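You operate a simulated robot arm through the tools that you are given. There is no shell and no other tool.

The job below is to be done with a simulated robot arm. You get a single attempt, and the scene is never put back.

TASK
Run the teal notes through with UV on and put them in the GOOD or REJECT tray.
Fine: work at the side desk; switch the note counter on first; UV STOP on its display means REJECT; leave it on with UV on and clear the display after.

The check looks at the end state, three seconds after you hand in, the way a careful person would. Anything else that was tipped, shoved, dropped, spilled or broken makes it a failure.

THE ROBOT
A 7-joint arm with a two-finger parallel gripper, fixed in place. Base frame: the origin is on the floor under the middle of its stand, x ahead of it, y to its left, z up; the work surface is at about z = 0.75. Units: m, rad, N and s.
It reaches about 1.247 m from its shoulder. Its first joint turns from -2.304 to 2.304 rad. Payload 3.91 kg.
Tool frame: the origin (TCP) lies between the finger pads and is the grasp point; the fingertips stand 0.03 m ahead of it; z points along the fingers, y is the line along which they close. The gripper opens to 0.11 m. The fingers are 0.02 m wide and 0.01 m thick; the gripper's body (0.048 by 0.112 m) begins 0.055 m behind the TCP.
Orientation is told as [roll, pitch, yaw] about the base's x, y, z axes, in that order, counted from this pose: with the fingers straight down and closing along the base's y, the tool's x points along the base's -x, its y along +y and its z along -z.

THE INTERFACE
- The arm moves only by the tool arm_command. Its arguments are lists of equal length, an entry for each row: "slide": the shift along the tool's x, y, z in m, a list of three; "dr": the turn, a rotation vector about the tool's x, y, z in rad, a list of three; "gripper": the gripper command, from -1 (shut) to 1 (fully open), values between in proportion. In form: {"slide": [[x, y, z], ...], "dr": [[ax, ay, az], ...], "gripper": [gripper, ...]}. A call has 1 to 20 rows; each row is the pose to reach, as a shift and turn from the pose commanded when the call began, along the tool's axes at that moment. Each row takes 0.2 s and may step no farther than 0.05 m and 0.15 rad from the row before; otherwise, or with a gripper value out of range, the whole call is refused. Where a pose cannot be reached the arm comes as near as it can. A force on the tool above 40 N (or 10 N above the force at the start of the call, whichever is more), or a blocked arm, ends the call early, and 0.2 s more pass. The fingers move at their own pace (about 0.108 m/s each) and stop on an object; they squeeze with about 38 N. The grip force told is the motor's: it shows also when the fingers shut on nothing. Time passes only in rows, and 0.2 s behind the last, so rows that repeat a pose let the fingers close. It gives the time, the measured TCP pose, the force on the tool (base axes), the opening and the grip force at its end, in the units of the frame above (readings bear some noise), with the torque about the TCP (base axes, N m) and any sound that the robot's microphone picked up.
- Cameras (640 x 400 px; columns grow to the right, rows downward): "scene" is fixed at [0.4003, 0.6497, 1.3402]; the picture's right is [-0.33, -0.94, 0.00], its down [-0.81, 0.28, -0.52] and it looks along [0.49, -0.17, -0.85] (base axes); focal length 214 px, centre (320, 200). "wrist" rides on the gripper at [0.072, 0.017, -0.103] in the tool frame; the picture's right is [-0.23, 0.97, 0.00], its down [-0.76, -0.18, -0.62] and it looks along [-0.61, -0.14, 0.78] (tool axes); focal length 222 px, centre (320, 200). There is no depth. A picture from a camera that has moved, and an enlarged one, comes with that camera's place and axes in the base frame and with its lens.
- capture(camera): a new picture of that camera. No time passes.
- enlarge(camera, box): a new picture of the part [left, top, right, bottom] of that camera's present view, enlarged. No time passes.
- finish_job(): hands the job in; it is judged then, once.

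Places have to be worked out from the pictures, the camera data and where the tool is seen. Open the gripper and draw the arm clear of the work before you hand the job in, unless the task says otherwise.

The tools are called after "Call:" by a JSON object that holds its "fn" and its "kwargs". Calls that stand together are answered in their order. arm_command: Moves the arm, as the interface text tells. Its arguments: {"type":"object","properties":{"slide":{"type":"array","items":{"type":"array","items":{"type":"number"}}},"dr":{"type":"array","items":{"type":"array","items":{"type":"number"}}},"gripper":{"type":"array","items":{"type":"number"}}},"required":["slide","dr","gripper"]} The other tools are called the same way: capture (camera) takes a picture; enlarge (camera, box) takes an enlarged picture of a part of a camera's view; finish_job () hands the job in.

At the start:

```text
clock: 0.0
ee_pos: [0.4938, 0.4798, 1.198]
tcp_rot: [0.0, -0.001, 0.0]
force: [-0.1, -0.2, 0.3]
torque: [0.04, -0.01, 0.0]
width: 0.11
grasp_force: 0.0
```

scene: 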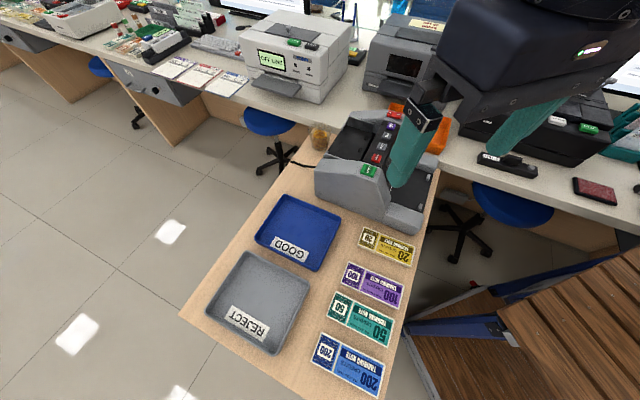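
wrist: 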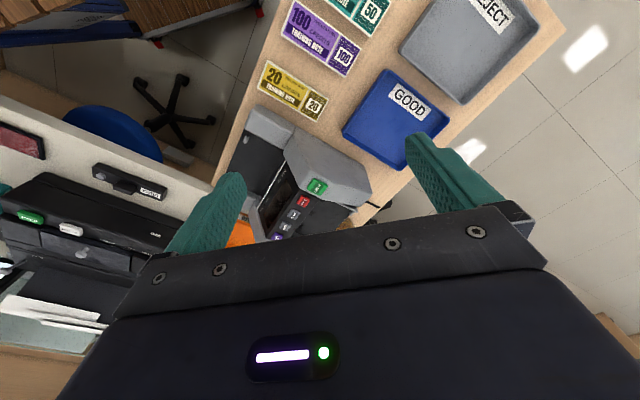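

The first pictures show a side desk with a note counter, two trays and four notes. I'll enlarge the views to read the machine and its buttons.

Call:
{"fn": "enlarge", "kwargs": {"camera": "scene", "box": [280, 80, 480, 240]}}

Call:
{"fn": "enlarge", "kwargs": {"camera": "wrist", "box": [200, 80, 400, 260]}}

Call:
{"fn": "enlarge", "kwargs": {"camera": "scene", "box": [180, 180, 440, 400]}}

```text
2.50 times, centred on (380, 160) of scene
camera zoom: at [0.4003, 0.6497, 1.3402], right [-0.33, -0.94, 0.0], down [-0.81, 0.28, -0.52], along [0.49, -0.17, -0.85], focal length 536 px, centre (170, 300)
```

zoom: 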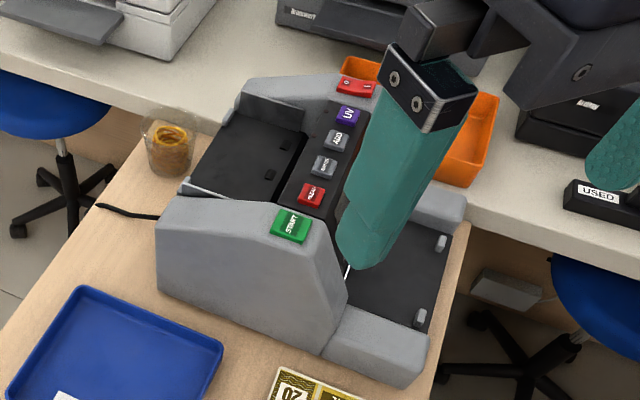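

```text
2.22 times, centred on (300, 170) of wrist
camera zoom: at [0.4217, 0.4969, 1.3018], right [0.23, 0.97, 0.0], down [0.76, -0.18, 0.62], along [0.61, -0.14, -0.78], focal length 494 px, centre (364, 267)
```

zoom: 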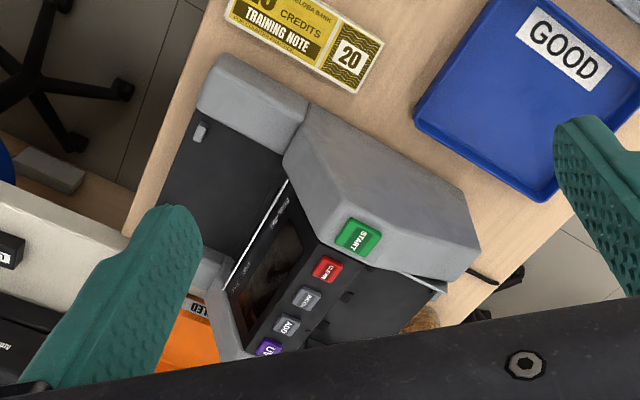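

```text
1.82 times, centred on (310, 290) of scene
camera zoom: at [0.4003, 0.6497, 1.3402], right [-0.33, -0.94, 0.0], down [-0.81, 0.28, -0.52], along [0.49, -0.17, -0.85], focal length 390 px, centre (338, 36)
```

zoom: 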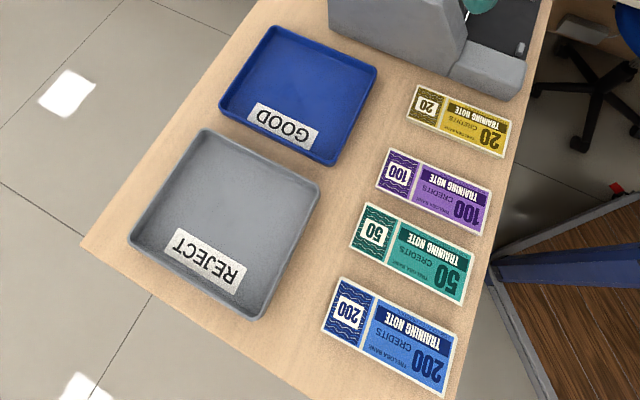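

The layout is clear: the machine's front (output tray) faces roughly toward the robot, and the buttons run in a line from START to UV. I'll swing the gripper by about 47° and move it over the machine front, high up, for a closer look.

Call:
{"fn": "arm_command", "kwargs": {"slide": [[-0.018, -0.033, 0.008], [-0.035, -0.066, 0.016], [-0.053, -0.1, 0.025], [-0.07, -0.133, 0.033], [-0.088, -0.166, 0.041], [-0.106, -0.2, 0.05]], "dr": [[0, 0, -0.137], [0, 0, -0.273], [0, 0, -0.41], [0, 0, -0.547], [0, 0, -0.683], [0, 0, -0.82]], "gripper": [1, 1, 1, 1, 1, 1]}}

```text
clock: 1.4
ee_pos: [0.6007, 0.2784, 1.1482]
tcp_rot: [-0.001, 0.0, 0.822]
force: [-0.3, 0.3, -0.4]
torque: [0.01, -0.02, 0.03]
width: 0.1098
grasp_force: 0.2
```

Arm reached the pose. Taking pictures from both cameras.

Call:
{"fn": "capture", "kwargs": {"camera": "wrist"}}

Call:
{"fn": "capture", "kwargs": {"camera": "scene"}}

```text
taken
camera wrist: at [0.538, 0.2373, 1.2525], right [-0.56, 0.83, 0.0], down [0.65, 0.44, 0.62], along [0.52, 0.35, -0.78], focal length 222 px, centre (320, 200)
```

wrist: 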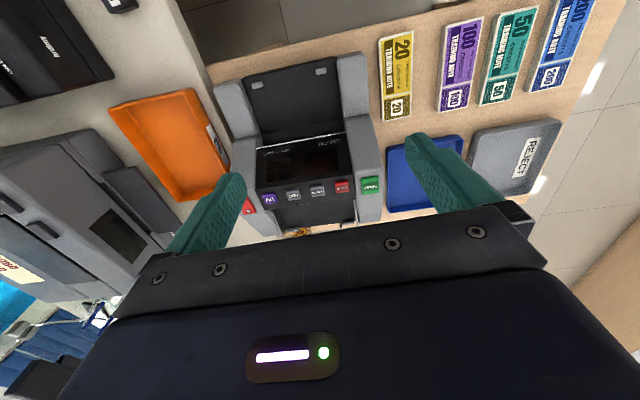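

```text
taken
```

scene: 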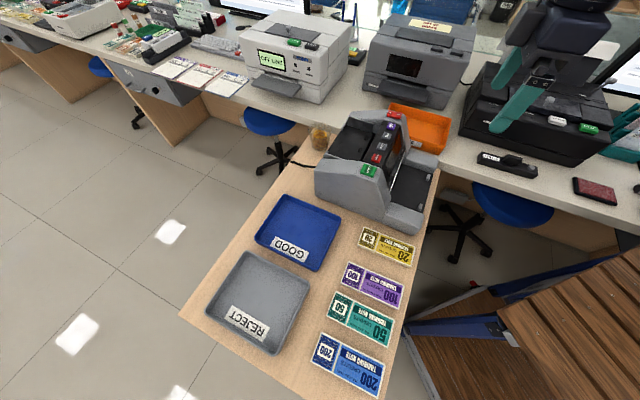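

Call:
{"fn": "enlarge", "kwargs": {"camera": "wrist", "box": [200, 40, 400, 240]}}

Call:
{"fn": "enlarge", "kwargs": {"camera": "scene", "box": [300, 90, 460, 240]}}

Call:
{"fn": "enlarge", "kwargs": {"camera": "wrist", "box": [360, 0, 600, 150]}}

```text
2.00 times, centred on (300, 140) of wrist
camera zoom: at [0.538, 0.2373, 1.2525], right [-0.56, 0.83, 0.0], down [0.65, 0.44, 0.62], along [0.52, 0.35, -0.78], focal length 444 px, centre (360, 320)
```

zoom: 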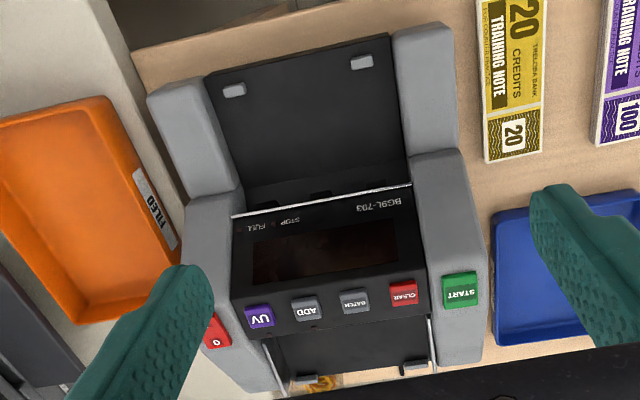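

```text
2.67 times, centred on (380, 165) of scene
camera zoom: at [0.4003, 0.6497, 1.3402], right [-0.33, -0.94, 0.0], down [-0.81, 0.28, -0.52], along [0.49, -0.17, -0.85], focal length 572 px, centre (160, 293)
```

zoom: 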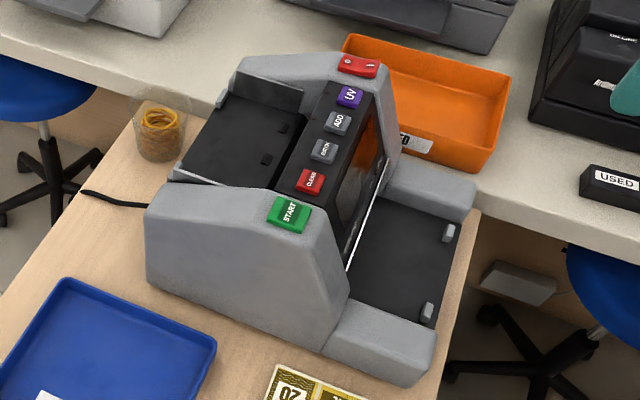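

```text
2.67 times, centred on (480, 75) of wrist
camera zoom: at [0.538, 0.2373, 1.2525], right [-0.56, 0.83, 0.0], down [0.65, 0.44, 0.62], along [0.52, 0.35, -0.78], focal length 592 px, centre (-107, 533)
```

zoom: 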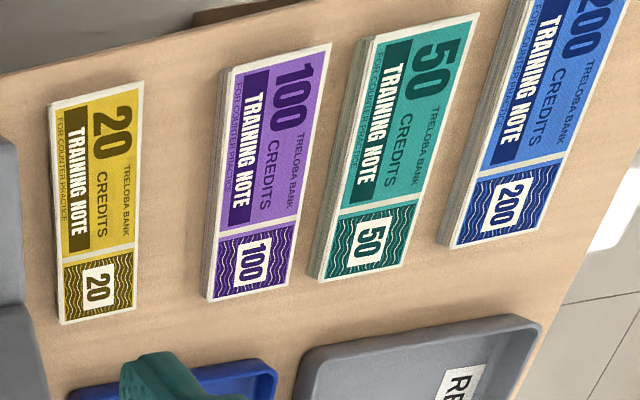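

The stacks are low bundles, and the machine's hopper is at the rear between the cheeks with its output tray at the front. I'll zoom in on the rocker and hopper before going for the power switch.

Call:
{"fn": "enlarge", "kwargs": {"camera": "scene", "box": [370, 95, 420, 130]}}

Call:
{"fn": "enlarge", "kwargs": {"camera": "scene", "box": [320, 100, 410, 180]}}

Call:
{"fn": "enlarge", "kwargs": {"camera": "wrist", "box": [225, 170, 385, 245]}}

```text
11.43 times, centred on (395, 112) of scene
camera zoom: at [0.4003, 0.6497, 1.3402], right [-0.33, -0.94, 0.0], down [-0.81, 0.28, -0.52], along [0.49, -0.17, -0.85], focal length 2451 px, centre (-537, 1200)
```

zoom: 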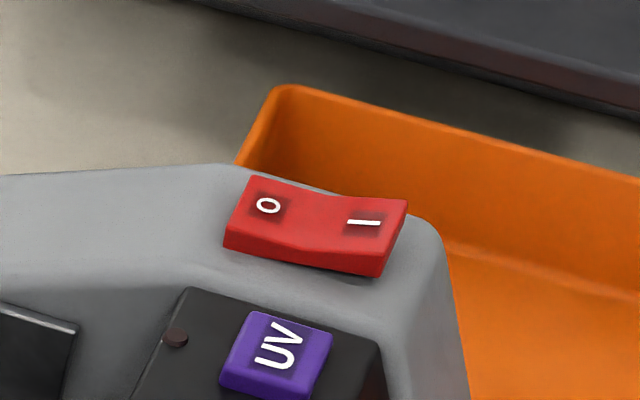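

```text
5.00 times, centred on (365, 140) of scene
camera zoom: at [0.4003, 0.6497, 1.3402], right [-0.33, -0.94, 0.0], down [-0.81, 0.28, -0.52], along [0.49, -0.17, -0.85], focal length 1072 px, centre (95, 500)
```

zoom: 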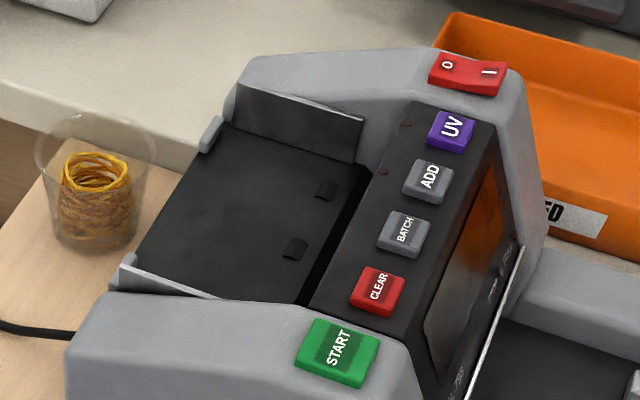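

```text
4.00 times, centred on (305, 208) of wrist
camera zoom: at [0.538, 0.2373, 1.2525], right [-0.56, 0.83, 0.0], down [0.65, 0.44, 0.62], along [0.52, 0.35, -0.78], focal length 888 px, centre (380, 170)
```

zoom: 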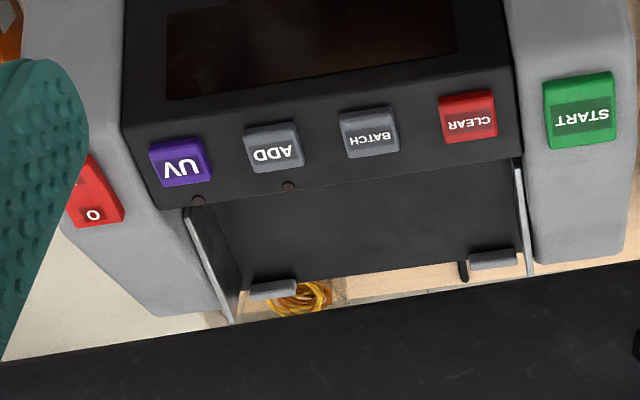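

The rocker's "O" end is pressed down (off), and I judge the "I" end at about (0.826, 0.263, 0.945). I'll close the fingers and hover above it.

Call:
{"fn": "arm_command", "kwargs": {"slide": [[-0.023, -0.029, 0.015], [-0.046, -0.058, 0.03], [-0.07, -0.088, 0.05], [-0.093, -0.117, 0.075], [-0.116, -0.146, 0.1], [-0.1393, -0.1754, 0.128], [-0.1393, -0.1754, 0.128]], "dr": [[0, 0, 0.01], [0, 0, 0.02], [0, 0, 0.03], [0, 0, 0.04], [0, 0, 0.05], [0, 0, 0.058], [0, 0, 0.058]], "gripper": [-1, -1, -1, -1, -1, -1, -1]}}

Call:
{"fn": "capture", "kwargs": {"camera": "wrist"}}

Call:
{"fn": "enlarge", "kwargs": {"camera": "scene", "box": [340, 60, 460, 140]}}

```text
clock: 3.0
ee_pos: [0.825, 0.2607, 1.0205]
tcp_rot: [0.0, 0.001, 0.763]
force: [-0.8, -0.5, -0.4]
torque: [-0.02, -0.01, -0.01]
width: 0.0
grasp_force: 37.3
```

```text
taken
camera wrist: at [0.7595, 0.2242, 1.1248], right [-0.51, 0.86, 0.0], down [0.67, 0.4, 0.62], along [0.54, 0.32, -0.78], focal length 222 px, centre (320, 200)
```

wrist: 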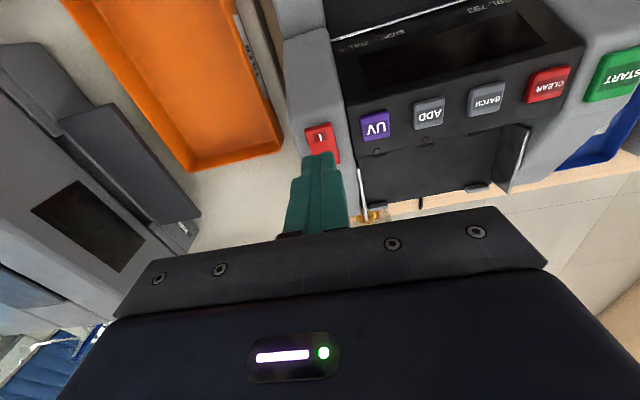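

```text
5.00 times, centred on (400, 100) of scene
camera zoom: at [0.4003, 0.6497, 1.3402], right [-0.33, -0.94, 0.0], down [-0.81, 0.28, -0.52], along [0.49, -0.17, -0.85], focal length 1072 px, centre (-80, 700)
```

zoom: 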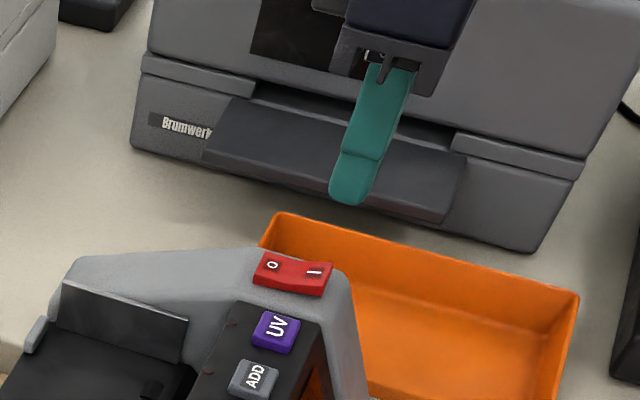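

The closed fingertips hover right over the "I" end (image check gives it at ~(0.8255, 0.263)). I'll lower in small steps onto it.

Call:
{"fn": "arm_command", "kwargs": {"slide": [[0, 0, 0.02], [0, 0, 0.035], [0, 0, 0.038], [0, 0, 0.041], [0, 0, 0.044], [0, 0, 0.046]], "dr": [[0, 0, 0], [0, 0, 0], [0, 0, 0], [0, 0, 0], [0, 0, 0], [0, 0, 0]], "gripper": [-1, -1, -1, -1, -1, -1]}}

Call:
{"fn": "enlarge", "kwargs": {"camera": "scene", "box": [340, 60, 460, 140]}}

Call:
{"fn": "capture", "kwargs": {"camera": "wrist"}}

```text
clock: 4.4
ee_pos: [0.8231, 0.261, 0.9733]
tcp_rot: [0.001, 0.002, 0.761]
force: [-0.1, 0.1, -0.3]
torque: [-0.01, 0.0, 0.0]
width: 0.0001
grasp_force: 38.1
```

```text
5.00 times, centred on (400, 100) of scene
camera zoom: at [0.4003, 0.6497, 1.3402], right [-0.33, -0.94, 0.0], down [-0.81, 0.28, -0.52], along [0.49, -0.17, -0.85], focal length 1072 px, centre (-80, 700)
```

zoom: 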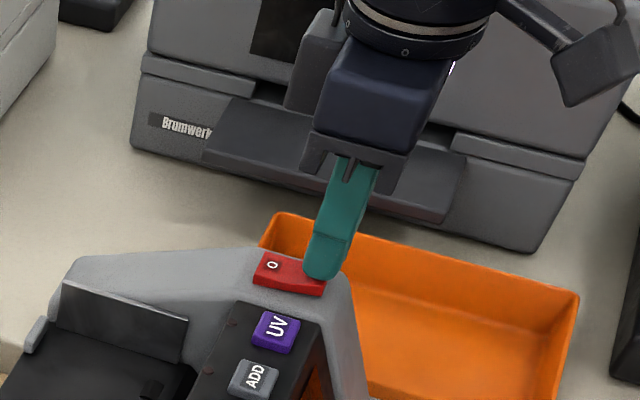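

```text
taken
camera wrist: at [0.7591, 0.224, 1.0782], right [-0.51, 0.86, 0.0], down [0.67, 0.4, 0.62], along [0.54, 0.32, -0.78], focal length 222 px, centre (320, 200)
```

wrist: 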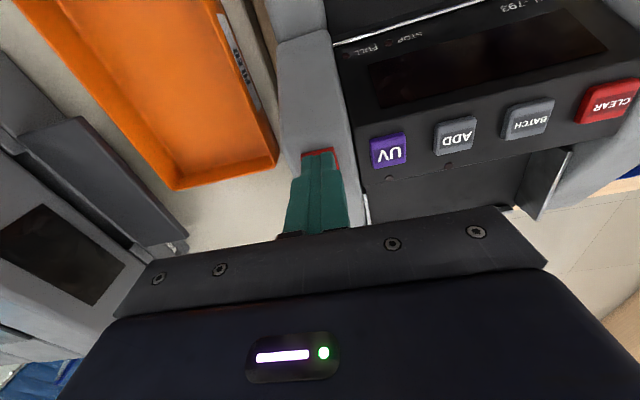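

No contact force yet with the tips at z≈0.943. I continue down in 2 mm steps.

Call:
{"fn": "arm_command", "kwargs": {"slide": [[0, 0, 0.002], [0, 0, 0.004], [0, 0, 0.006], [0, 0, 0.008]], "dr": [[0, 0, 0], [0, 0, 0], [0, 0, 0], [0, 0, 0]], "gripper": [-1, -1, -1, -1]}}

Call:
{"fn": "enlarge", "kwargs": {"camera": "scene", "box": [340, 60, 460, 140]}}

Call:
{"fn": "capture", "kwargs": {"camera": "wrist"}}

```text
clock: 5.4
ee_pos: [0.8237, 0.2604, 0.9701]
tcp_rot: [-0.001, -0.004, 0.762]
force: [-4.8, -2.6, 13.0]
torque: [0.04, 0.05, -0.01]
width: 0.0
grasp_force: 37.7
stopped in row 4: the force on the tool passed its limit at 44 N (the readings are from after the stop); the commanded pose is now the measured one
```

```text
5.00 times, centred on (400, 100) of scene
camera zoom: at [0.4003, 0.6497, 1.3402], right [-0.33, -0.94, 0.0], down [-0.81, 0.28, -0.52], along [0.49, -0.17, -0.85], focal length 1072 px, centre (-80, 700)
```

zoom: 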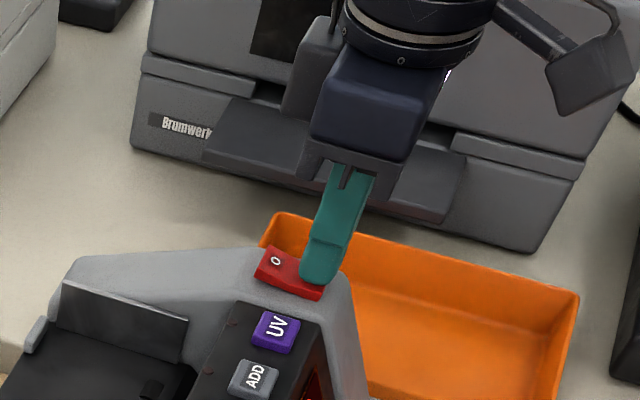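

```text
taken
camera wrist: at [0.7593, 0.2244, 1.0743], right [-0.51, 0.86, 0.0], down [0.67, 0.4, 0.63], along [0.54, 0.32, -0.78], focal length 222 px, centre (320, 200)
```

wrist: 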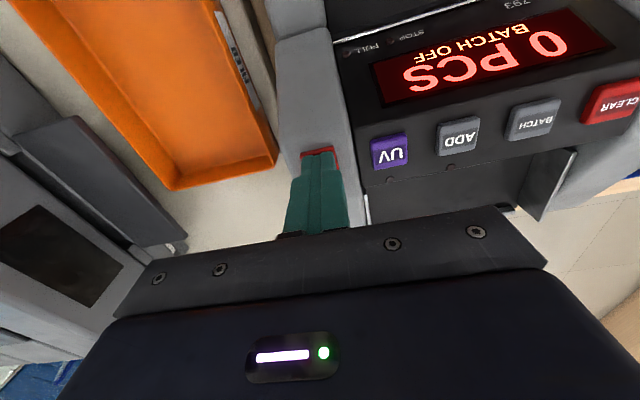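

The display lit up with "0 PCS / BATCH OFF", so the power is on. Next I lift and shift sideways to hover over the UV button, at about (0.794, 0.300, 0.94).

Call:
{"fn": "arm_command", "kwargs": {"slide": [[0, 0, -0.035], [-0.003, 0.025, -0.035], [-0.0059, 0.0491, -0.03], [-0.0059, 0.0491, -0.03]], "dr": [[0, 0, 0], [0, 0, 0], [0, 0, 0], [0, 0, 0]], "gripper": [-1, -1, -1, -1]}}

Call:
{"fn": "enlarge", "kwargs": {"camera": "scene", "box": [340, 60, 460, 140]}}

Call:
{"fn": "capture", "kwargs": {"camera": "wrist"}}

```text
clock: 6.4
ee_pos: [0.794, 0.3017, 0.9981]
tcp_rot: [-0.002, -0.005, 0.762]
force: [0.0, -0.1, 0.0]
torque: [0.01, 0.02, 0.01]
width: 0.0
grasp_force: 37.9
```

```text
5.00 times, centred on (400, 100) of scene
camera zoom: at [0.4003, 0.6497, 1.3402], right [-0.33, -0.94, 0.0], down [-0.81, 0.28, -0.52], along [0.49, -0.17, -0.85], focal length 1072 px, centre (-80, 700)
```

zoom: 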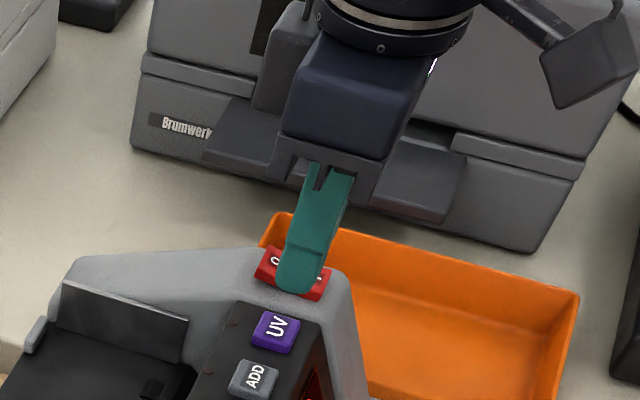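

```text
taken
camera wrist: at [0.7286, 0.2654, 1.1017], right [-0.51, 0.86, 0.0], down [0.67, 0.4, 0.63], along [0.54, 0.32, -0.78], focal length 222 px, centre (320, 200)
```

wrist: 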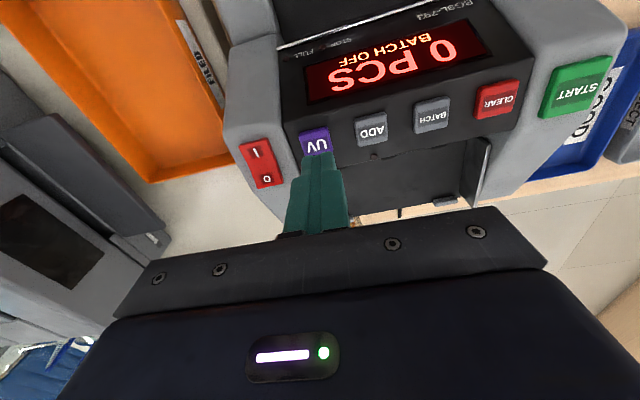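

The UV button sits just under the fingertips (I get (0.793, 0.300)). Pressing straight down.

Call:
{"fn": "arm_command", "kwargs": {"slide": [[0, 0, 0.015], [0, 0, 0.024], [0, 0, 0.027], [0, 0, 0.029], [0, 0, 0.031], [0, 0, 0.033]], "dr": [[0, 0, 0], [0, 0, 0], [0, 0, 0], [0, 0, 0], [0, 0, 0], [0, 0, 0]], "gripper": [-1, -1, -1, -1, -1, -1]}}

Call:
{"fn": "capture", "kwargs": {"camera": "wrist"}}

Call:
{"fn": "enlarge", "kwargs": {"camera": "scene", "box": [340, 60, 460, 140]}}

```text
clock: 7.8
ee_pos: [0.7945, 0.3, 0.9652]
tcp_rot: [-0.002, -0.003, 0.76]
force: [0.0, 0.5, 1.7]
torque: [0.0, -0.01, 0.01]
width: 0.0
grasp_force: 37.8
```

```text
taken
camera wrist: at [0.7296, 0.2644, 1.0696], right [-0.51, 0.86, 0.0], down [0.67, 0.4, 0.63], along [0.54, 0.32, -0.78], focal length 222 px, centre (320, 200)
```

wrist: 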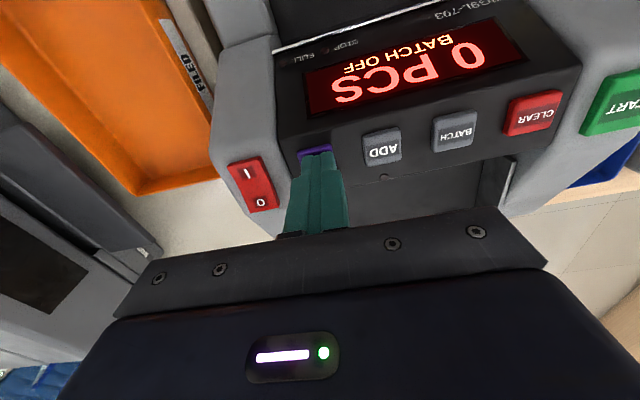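

```text
5.00 times, centred on (400, 100) of scene
camera zoom: at [0.4003, 0.6497, 1.3402], right [-0.33, -0.94, 0.0], down [-0.81, 0.28, -0.52], along [0.49, -0.17, -0.85], focal length 1072 px, centre (-80, 700)
```

zoom: 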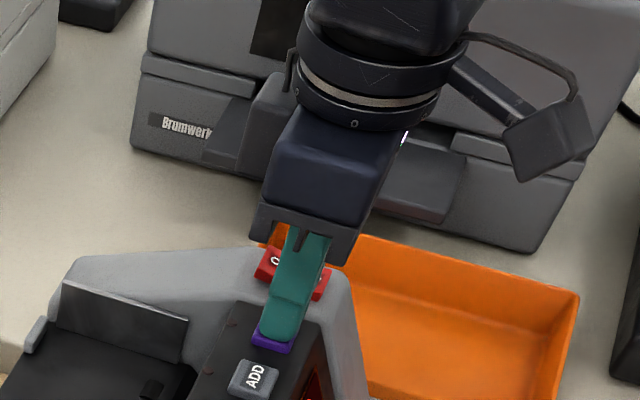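

Light contact (1.7 N) on the UV button at tip z≈0.935. I push a few mm further.

Call:
{"fn": "arm_command", "kwargs": {"slide": [[0, 0, 0.0015], [0, 0, 0.003], [0, 0, 0.0045]], "dr": [[0, 0, 0], [0, 0, 0], [0, 0, 0]], "gripper": [-1, -1, -1]}}

Call:
{"fn": "capture", "kwargs": {"camera": "wrist"}}

Call:
{"fn": "enlarge", "kwargs": {"camera": "scene", "box": [340, 60, 460, 140]}}

```text
clock: 8.6
ee_pos: [0.7955, 0.3002, 0.9616]
tcp_rot: [-0.001, -0.003, 0.762]
force: [-1.0, 2.5, 8.2]
torque: [0.03, 0.09, 0.0]
width: 0.0
grasp_force: 37.8
heard: click
```

```text
taken
camera wrist: at [0.7296, 0.2638, 1.0657], right [-0.51, 0.86, 0.0], down [0.67, 0.4, 0.63], along [0.54, 0.32, -0.78], focal length 222 px, centre (320, 200)
```

wrist: 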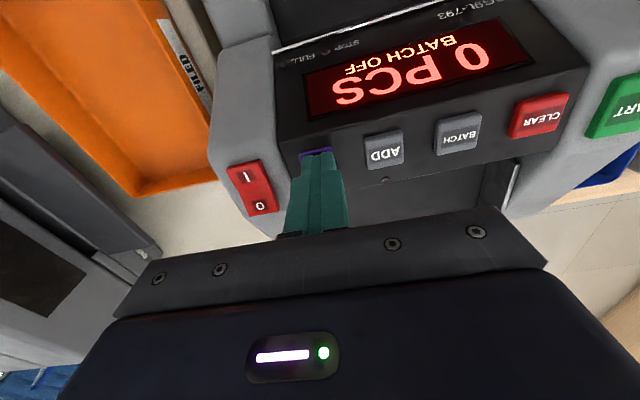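

```text
5.00 times, centred on (400, 100) of scene
camera zoom: at [0.4003, 0.6497, 1.3402], right [-0.33, -0.94, 0.0], down [-0.81, 0.28, -0.52], along [0.49, -0.17, -0.85], focal length 1072 px, centre (-80, 700)
```

zoom: 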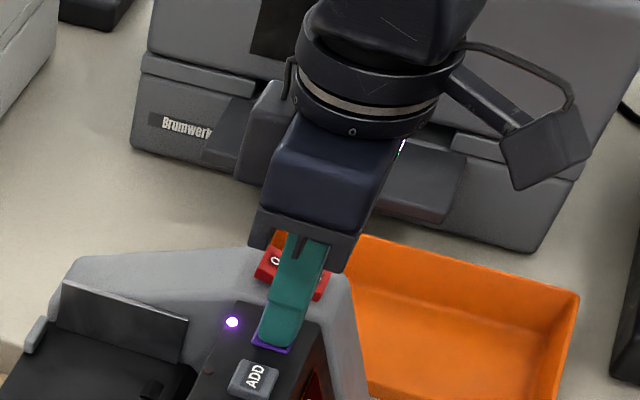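

A click was heard and the UV LED is lit. I'll lift off and move up over the hopper to inspect its shape.

Call:
{"fn": "arm_command", "kwargs": {"slide": [[0, 0, -0.02], [0, 0, -0.05], [-0.026, 0.014, -0.08], [-0.052, 0.028, -0.11], [-0.078, 0.042, -0.14], [-0.104, 0.057, -0.17], [-0.1289, 0.0706, -0.19]], "dr": [[0, 0, 0], [0, 0, 0], [0, 0, 0], [0, 0, 0], [0, 0, 0], [0, 0, 0], [0, 0, 0]], "gripper": [-1, -1, -1, -1, -1, -1, -1]}}

Call:
{"fn": "capture", "kwargs": {"camera": "wrist"}}

Call:
{"fn": "enlarge", "kwargs": {"camera": "scene", "box": [300, 90, 460, 240]}}

```text
clock: 10.2
ee_pos: [0.8401, 0.4404, 1.1514]
tcp_rot: [-0.003, -0.003, 0.76]
force: [0.4, -0.4, 0.9]
torque: [0.04, 0.02, 0.0]
width: 0.0002
grasp_force: 37.4
```

```text
taken
camera wrist: at [0.7752, 0.4035, 1.2551], right [-0.51, 0.86, 0.0], down [0.67, 0.4, 0.63], along [0.54, 0.32, -0.78], focal length 222 px, centre (320, 200)
```

wrist: 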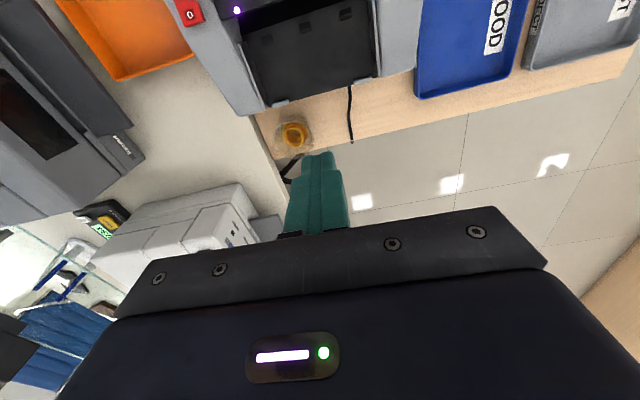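

```text
2.67 times, centred on (380, 165) of scene
camera zoom: at [0.4003, 0.6497, 1.3402], right [-0.33, -0.94, 0.0], down [-0.81, 0.28, -0.52], along [0.49, -0.17, -0.85], focal length 572 px, centre (160, 293)
```

zoom: 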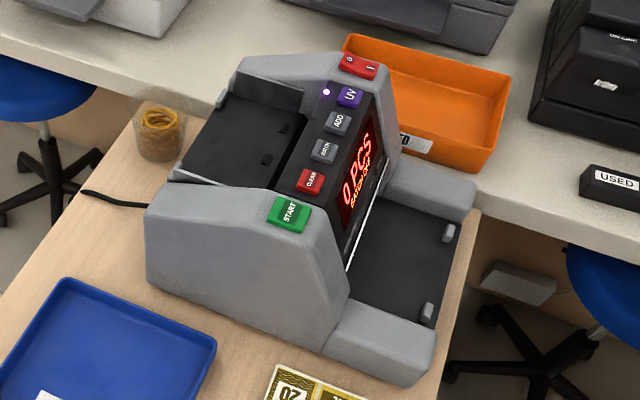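

Call:
{"fn": "enlarge", "kwargs": {"camera": "wrist", "box": [170, 0, 430, 150]}}

```text
2.46 times, centred on (300, 75) of wrist
camera zoom: at [0.7752, 0.4035, 1.2551], right [-0.51, 0.86, 0.0], down [0.67, 0.4, 0.63], along [0.54, 0.32, -0.78], focal length 547 px, centre (369, 508)
```

zoom: 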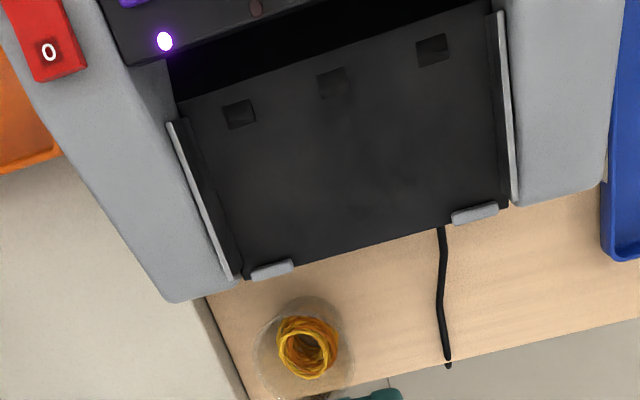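

The hopper is a flat platform (z≈0.88) between side guides about 0.175 m apart, with three feed rollers near the front slot — the notes must go in with their long side across. Now I move back over the teal stack, opening the gripper, for a close view.

Call:
{"fn": "arm_command", "kwargs": {"slide": [[0.0233, 0.0355, 0.0155], [0.0467, 0.071, 0.031], [0.07, 0.1064, 0.0464], [0.0934, 0.1419, 0.0618], [0.1167, 0.1774, 0.0773], [0.14, 0.2129, 0.0927], [0.1634, 0.2484, 0.1082], [0.1868, 0.2838, 0.1236], [0.2101, 0.3193, 0.1391], [0.2335, 0.3548, 0.1545], [0.2568, 0.3903, 0.17]], "dr": [[0, 0, 0], [0, 0, 0], [0, 0, 0], [0, 0, 0], [0, 0, 0], [0, 0, 0], [0, 0, 0], [0, 0, 0], [0, 0, 0], [0, 0, 0], [0, 0, 0]], "gripper": [-1, -1, -1, -1, -1, -1, 0, 1, 1, 1, 1]}}

Call:
{"fn": "capture", "kwargs": {"camera": "wrist"}}

Call:
{"fn": "enlarge", "kwargs": {"camera": "wrist", "box": [200, 0, 480, 180]}}

```text
clock: 12.6
ee_pos: [0.3835, 0.5465, 0.9771]
tcp_rot: [-0.002, -0.003, 0.761]
force: [-0.2, -0.3, 0.4]
torque: [-0.02, 0.06, 0.02]
width: 0.11
grasp_force: 0.1
```

```text
taken
camera wrist: at [0.318, 0.5101, 1.0821], right [-0.51, 0.86, 0.0], down [0.67, 0.4, 0.63], along [0.54, 0.32, -0.78], focal length 222 px, centre (320, 200)
```

wrist: 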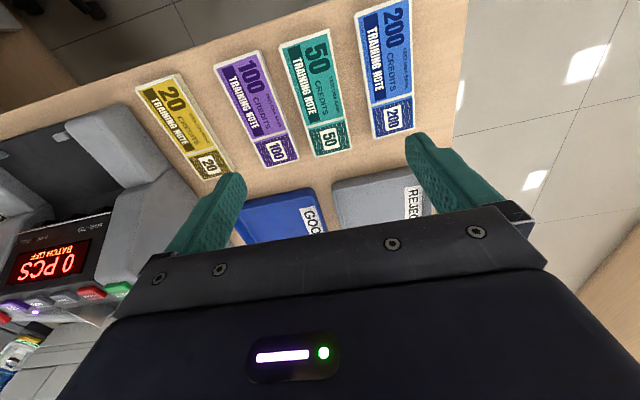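

```text
2.22 times, centred on (340, 90) of wrist
camera zoom: at [0.318, 0.5101, 1.0821], right [-0.51, 0.86, 0.0], down [0.67, 0.4, 0.63], along [0.54, 0.32, -0.78], focal length 494 px, centre (276, 444)
```

zoom: 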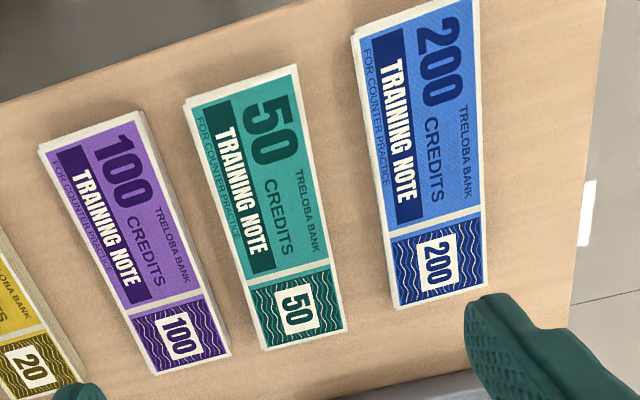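

From this view the teal stack's top centre is around (0.394, 0.556) with its long axis at about 45°, roughly 0.155×0.06 m. I'll lower to just above it and check finger alignment.

Call:
{"fn": "arm_command", "kwargs": {"slide": [[-0.004, 0, 0.035], [-0.008, 0, 0.07], [-0.012, 0, 0.105], [-0.0142, -0.0004, 0.127]], "dr": [[0, 0, -0.01], [0, 0, -0.02], [0, 0, -0.03], [0, 0, -0.03]], "gripper": [1, 1, 1, 1]}}

Call:
{"fn": "capture", "kwargs": {"camera": "wrist"}}

Call:
{"fn": "enlarge", "kwargs": {"camera": "scene", "box": [290, 220, 450, 400]}}

```text
clock: 13.6
ee_pos: [0.3959, 0.5551, 0.8526]
tcp_rot: [0.0, -0.004, 0.792]
force: [-0.9, -0.4, 0.8]
torque: [-0.02, 0.0, -0.04]
width: 0.1102
grasp_force: 0.0
```

```text
taken
camera wrist: at [0.3318, 0.5167, 0.9566], right [-0.53, 0.85, 0.0], down [0.66, 0.42, 0.63], along [0.53, 0.33, -0.78], focal length 222 px, centre (320, 200)
```

wrist: 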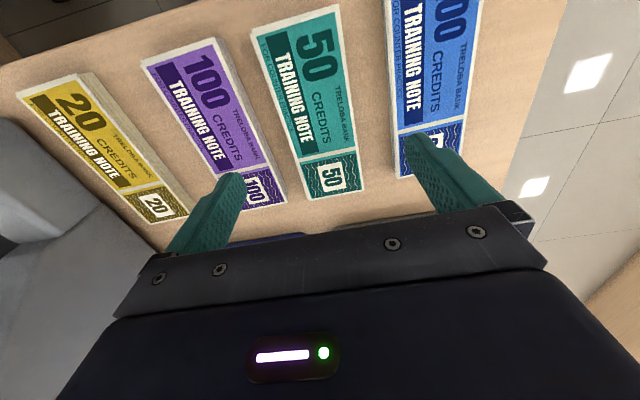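

```text
2.22 times, centred on (370, 310) of scene
camera zoom: at [0.4003, 0.6497, 1.3402], right [-0.33, -0.94, 0.0], down [-0.81, 0.28, -0.52], along [0.49, -0.17, -0.85], focal length 477 px, centre (209, -44)
```

zoom: 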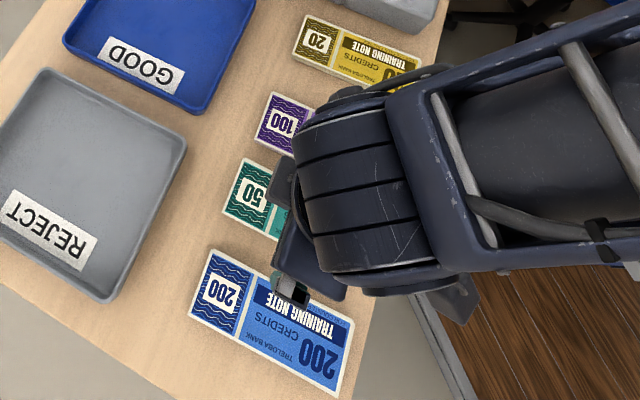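

I'll enlarge this view to measure the stack's edges more precisely.

Call:
{"fn": "enlarge", "kwargs": {"camera": "wrist", "box": [220, 0, 440, 210]}}

```text
1.90 times, centred on (330, 105) of wrist
camera zoom: at [0.3318, 0.5167, 0.9566], right [-0.53, 0.85, 0.0], down [0.66, 0.42, 0.63], along [0.53, 0.33, -0.78], focal length 423 px, centre (301, 381)
```

zoom: 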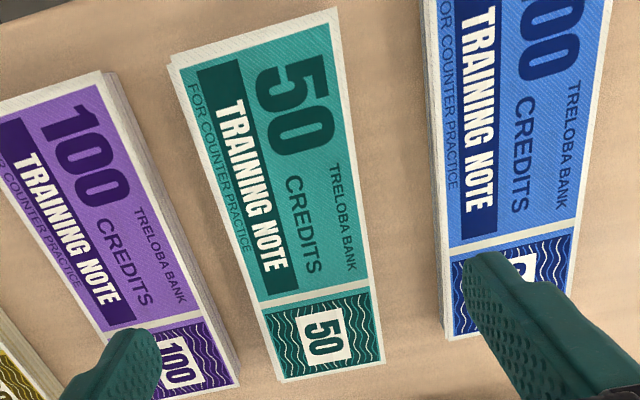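

The stack is centred under the TCP within a millimetre, aligned with the fingers, about 0.061 m wide, with ~0.03 m gaps to the neighbours. I'll narrow the opening to ~0.082 m and descend to just above the desk.

Call:
{"fn": "arm_command", "kwargs": {"slide": [[0, 0, 0], [0, 0, 0.025], [0, 0, 0.045], [0, 0, 0.058], [0, 0, 0.0655]], "dr": [[0, 0, 0], [0, 0, 0], [0, 0, 0], [0, 0, 0], [0, 0, 0]], "gripper": [0.49, 0.49, 0.49, 0.49, 0.49]}}

Call:
{"fn": "capture", "kwargs": {"camera": "wrist"}}

```text
clock: 14.8
ee_pos: [0.3963, 0.5542, 0.7876]
tcp_rot: [-0.002, -0.004, 0.79]
force: [0.1, 0.4, 0.6]
torque: [0.0, 0.0, 0.03]
width: 0.0823
grasp_force: 0.0
```

```text
taken
camera wrist: at [0.3326, 0.5162, 0.8916], right [-0.53, 0.85, 0.0], down [0.66, 0.42, 0.63], along [0.53, 0.33, -0.78], focal length 222 px, centre (320, 200)
```

wrist: 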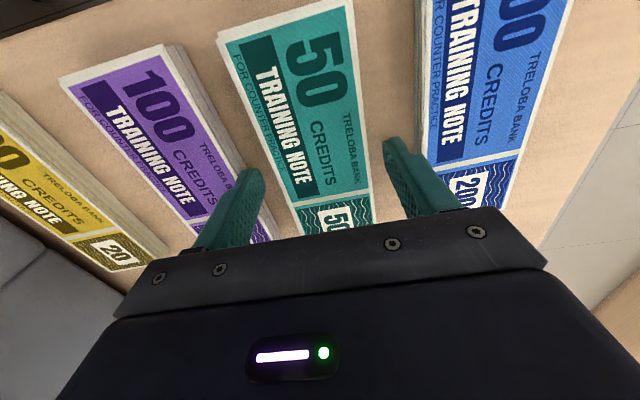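

The fingers straddle the teal stack cleanly. I'll go down ~4.5 mm more and then close.

Call:
{"fn": "arm_command", "kwargs": {"slide": [[0, 0, 0.0015], [0, 0, 0.003], [0, 0, 0.0045]], "dr": [[0, 0, 0], [0, 0, 0], [0, 0, 0]], "gripper": [0.49, 0.49, 0.49]}}

```text
clock: 15.6
ee_pos: [0.3953, 0.5564, 0.7823]
tcp_rot: [-0.002, -0.003, 0.793]
force: [0.1, -0.6, -0.7]
torque: [-0.01, 0.02, 0.02]
width: 0.0821
grasp_force: 0.0
```

No table contact, tips at z≈0.752. Closing on the stack now.

Call:
{"fn": "arm_command", "kwargs": {"slide": [[0, 0, 0], [0, 0, 0], [0, 0, 0]], "dr": [[0, 0, 0], [0, 0, 0], [0, 0, 0]], "gripper": [0, -1, -1]}}

Call:
{"fn": "capture", "kwargs": {"camera": "wrist"}}

```text
clock: 16.4
ee_pos: [0.3947, 0.5556, 0.7838]
tcp_rot: [-0.002, -0.003, 0.79]
force: [-0.1, -0.3, 0.2]
torque: [-0.01, -0.01, 0.0]
width: 0.0588
grasp_force: 38.3
```

```text
taken
camera wrist: at [0.3319, 0.5171, 0.8872], right [-0.53, 0.85, 0.0], down [0.66, 0.42, 0.63], along [0.53, 0.33, -0.78], focal length 222 px, centre (320, 200)
```

wrist: 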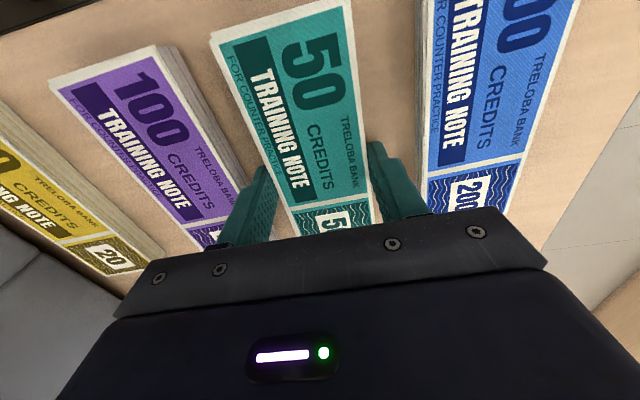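

Width 0.0588 m with full grip force: the stack is held. Lifting slowly and checking that only the teal stack comes along.

Call:
{"fn": "arm_command", "kwargs": {"slide": [[0, 0, -0.01], [0, 0, -0.03], [0, 0, -0.06], [0, 0, -0.1]], "dr": [[0, 0, 0], [0, 0, 0], [0, 0, 0], [0, 0, 0]], "gripper": [-1, -1, -1, -1]}}

Call:
{"fn": "capture", "kwargs": {"camera": "wrist"}}

Call:
{"fn": "enlarge", "kwargs": {"camera": "scene", "box": [200, 180, 440, 400]}}

```text
clock: 17.4
ee_pos: [0.3962, 0.5541, 0.8836]
tcp_rot: [-0.003, -0.002, 0.793]
force: [0.2, 0.1, -1.0]
torque: [-0.03, 0.02, 0.01]
width: 0.0591
grasp_force: 38.4
```

```text
taken
camera wrist: at [0.3321, 0.5161, 0.988], right [-0.53, 0.85, 0.0], down [0.66, 0.42, 0.62], along [0.53, 0.33, -0.78], focal length 222 px, centre (320, 200)
```

wrist: 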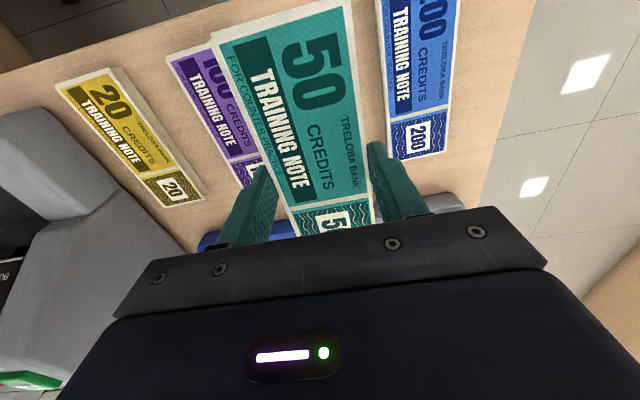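

```text
1.82 times, centred on (320, 290) of scene
camera zoom: at [0.4003, 0.6497, 1.3402], right [-0.33, -0.94, 0.0], down [-0.81, 0.28, -0.52], along [0.49, -0.17, -0.85], focal length 390 px, centre (320, 36)
```

zoom: 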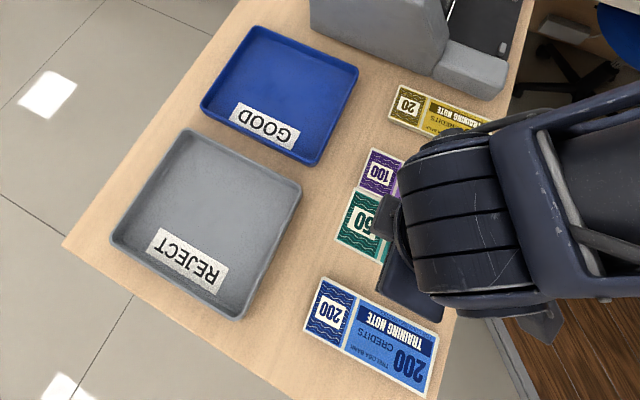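

Only the teal stack came up. Now I raise it to z≈1.03, turn it 90° so its long side lies across the machine, and carry it over the hopper.

Call:
{"fn": "arm_command", "kwargs": {"slide": [[0, 0, -0.05], [0, 0, -0.1], [0, 0, -0.147], [-0.0171, -0.036, -0.147], [-0.0342, -0.072, -0.147], [-0.0514, -0.108, -0.147], [-0.0685, -0.144, -0.147], [-0.0856, -0.18, -0.147], [-0.1027, -0.216, -0.147], [-0.1198, -0.252, -0.147], [-0.137, -0.288, -0.147], [-0.1541, -0.324, -0.147], [-0.1712, -0.36, -0.147], [-0.1883, -0.396, -0.147]], "dr": [[0, 0, 0.114], [0, 0, 0.228], [0, 0, 0.342], [0, 0, 0.456], [0, 0, 0.57], [0, 0, 0.684], [0, 0, 0.797], [0, 0, 0.911], [0, 0, 1.025], [0, 0, 1.139], [0, 0, 1.253], [0, 0, 1.367], [0, 0, 1.481], [0, 0, 1.595]], "gripper": [-1, -1, -1, -1, -1, -1, -1, -1, -1, -1, -1, -1, -1, -1]}}

Call:
{"fn": "capture", "kwargs": {"camera": "wrist"}}

Call:
{"fn": "enlarge", "kwargs": {"camera": "scene", "box": [300, 70, 460, 200]}}

```text
clock: 20.4
ee_pos: [0.8084, 0.4142, 1.0323]
tcp_rot: [0.003, -0.002, -0.805]
force: [-0.9, 1.2, -0.3]
torque: [-0.03, 0.0, -0.02]
width: 0.0592
grasp_force: 38.2
```

```text
taken
camera wrist: at [0.7687, 0.4774, 1.1369], right [0.86, 0.51, 0.0], down [0.4, -0.67, 0.62], along [0.32, -0.53, -0.78], focal length 222 px, centre (320, 200)
```

wrist: 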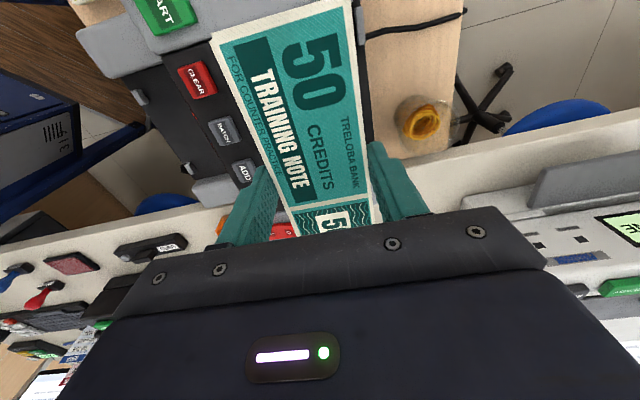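

```text
3.08 times, centred on (380, 135) of scene
camera zoom: at [0.4003, 0.6497, 1.3402], right [-0.33, -0.94, 0.0], down [-0.81, 0.28, -0.52], along [0.49, -0.17, -0.85], focal length 660 px, centre (135, 400)
```

zoom: 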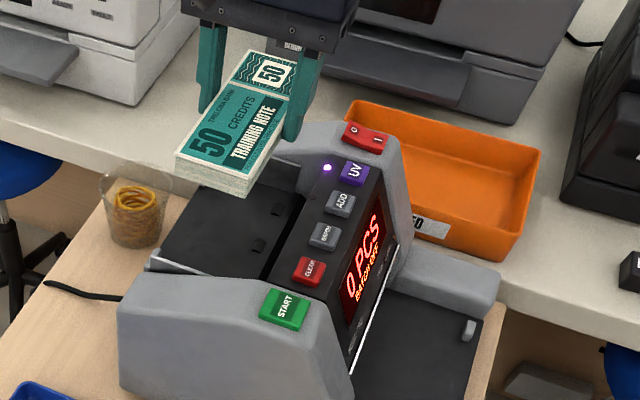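

The stack hangs above the hopper, roughly 4 mm too far toward the START side. I'll enlarge the wrist view to check the alignment with the guides before lowering.

Call:
{"fn": "enlarge", "kwargs": {"camera": "wrist", "box": [130, 0, 400, 220]}}

Call:
{"fn": "enlarge", "kwargs": {"camera": "scene", "box": [320, 80, 410, 170]}}

```text
1.82 times, centred on (265, 110) of wrist
camera zoom: at [0.7687, 0.4774, 1.1369], right [0.86, 0.51, 0.0], down [0.4, -0.67, 0.62], along [0.32, -0.53, -0.78], focal length 404 px, centre (420, 364)
```

zoom: 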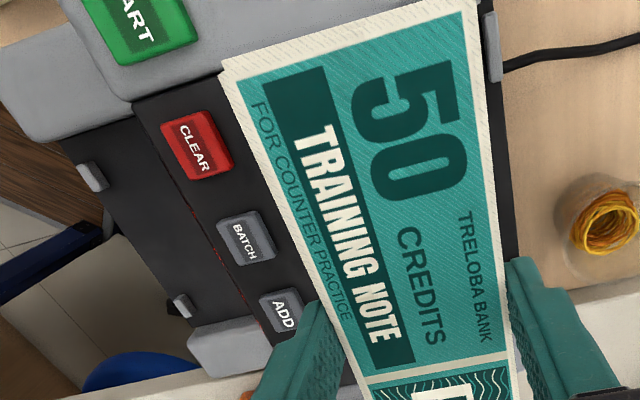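

```text
4.44 times, centred on (365, 125) of scene
camera zoom: at [0.4003, 0.6497, 1.3402], right [-0.33, -0.94, 0.0], down [-0.81, 0.28, -0.52], along [0.49, -0.17, -0.85], focal length 953 px, centre (120, 533)
```

zoom: 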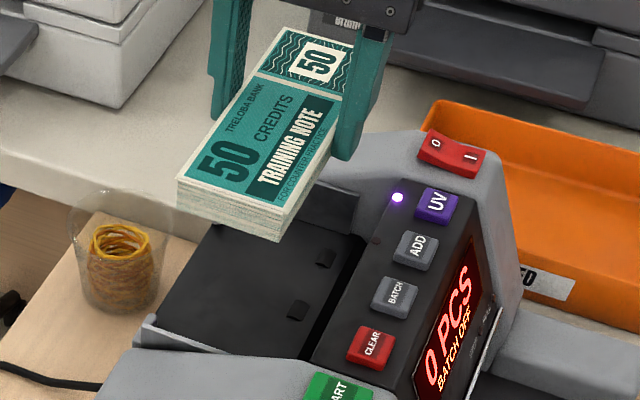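

The stack is ~0.150×0.059×0.017 m and sits ~3 mm off the TCP toward START. I correct 7 mm toward the UV side and 4 mm forward, and lower to ~15 mm above the platform.

Call:
{"fn": "arm_command", "kwargs": {"slide": [[-0.004, -0.002, 0.0], [-0.007, -0.004, 0.02], [-0.007, -0.004, 0.05], [-0.007, -0.004, 0.075], [-0.007, -0.004, 0.09], [-0.007, -0.004, 0.1]], "dr": [[0, 0, -0.007], [0, 0, -0.014], [0, 0, -0.014], [0, 0, -0.014], [0, 0, -0.014], [0, 0, -0.014]], "gripper": [-1, -1, -1, -1, -1, -1]}}

Call:
{"fn": "enlarge", "kwargs": {"camera": "wrist", "box": [130, 0, 450, 220]}}

Call:
{"fn": "enlarge", "kwargs": {"camera": "scene", "box": [320, 90, 410, 180]}}

```text
clock: 21.8
ee_pos: [0.8107, 0.4046, 0.9326]
tcp_rot: [0.003, -0.002, -0.789]
force: [0.4, 0.4, -1.5]
torque: [0.0, 0.01, 0.01]
width: 0.0591
grasp_force: 37.7
```

```text
1.82 times, centred on (290, 110) of wrist
camera zoom: at [0.7711, 0.4683, 1.0362], right [0.85, 0.52, 0.0], down [0.41, -0.67, 0.62], along [0.33, -0.53, -0.78], focal length 404 px, centre (374, 364)
```

zoom: 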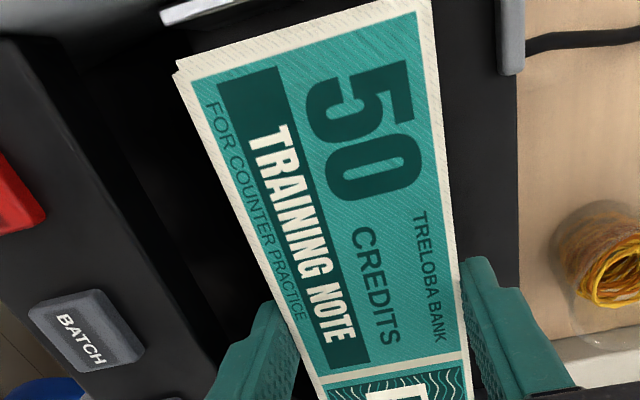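

```text
4.44 times, centred on (365, 135) of scene
camera zoom: at [0.4003, 0.6497, 1.3402], right [-0.33, -0.94, 0.0], down [-0.81, 0.28, -0.52], along [0.49, -0.17, -0.85], focal length 953 px, centre (120, 489)
```

zoom: 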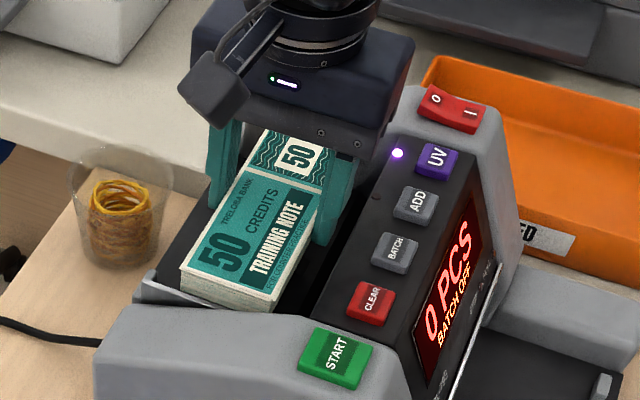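

Clearances look fine (≈7–9 mm to the START-side guide, similar on the other). Lowering slowly toward the platform.

Call:
{"fn": "arm_command", "kwargs": {"slide": [[0, 0, 0.006], [0, 0, 0.01], [0, 0, 0.013], [0, 0, 0.015]], "dr": [[0, 0, 0], [0, 0, 0], [0, 0, 0], [0, 0, 0]], "gripper": [-1, -1, -1, -1]}}

Call:
{"fn": "enlarge", "kwargs": {"camera": "scene", "box": [320, 90, 410, 180]}}

```text
clock: 22.8
ee_pos: [0.8128, 0.4029, 0.9165]
tcp_rot: [0.002, -0.003, -0.787]
force: [0.4, -0.2, -0.5]
torque: [-0.03, 0.01, 0.0]
width: 0.059
grasp_force: 38.1
```

```text
4.44 times, centred on (365, 135) of scene
camera zoom: at [0.4003, 0.6497, 1.3402], right [-0.33, -0.94, 0.0], down [-0.81, 0.28, -0.52], along [0.49, -0.17, -0.85], focal length 953 px, centre (120, 489)
```

zoom: 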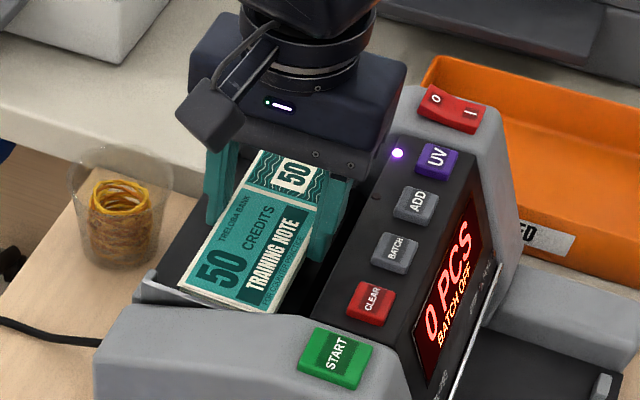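

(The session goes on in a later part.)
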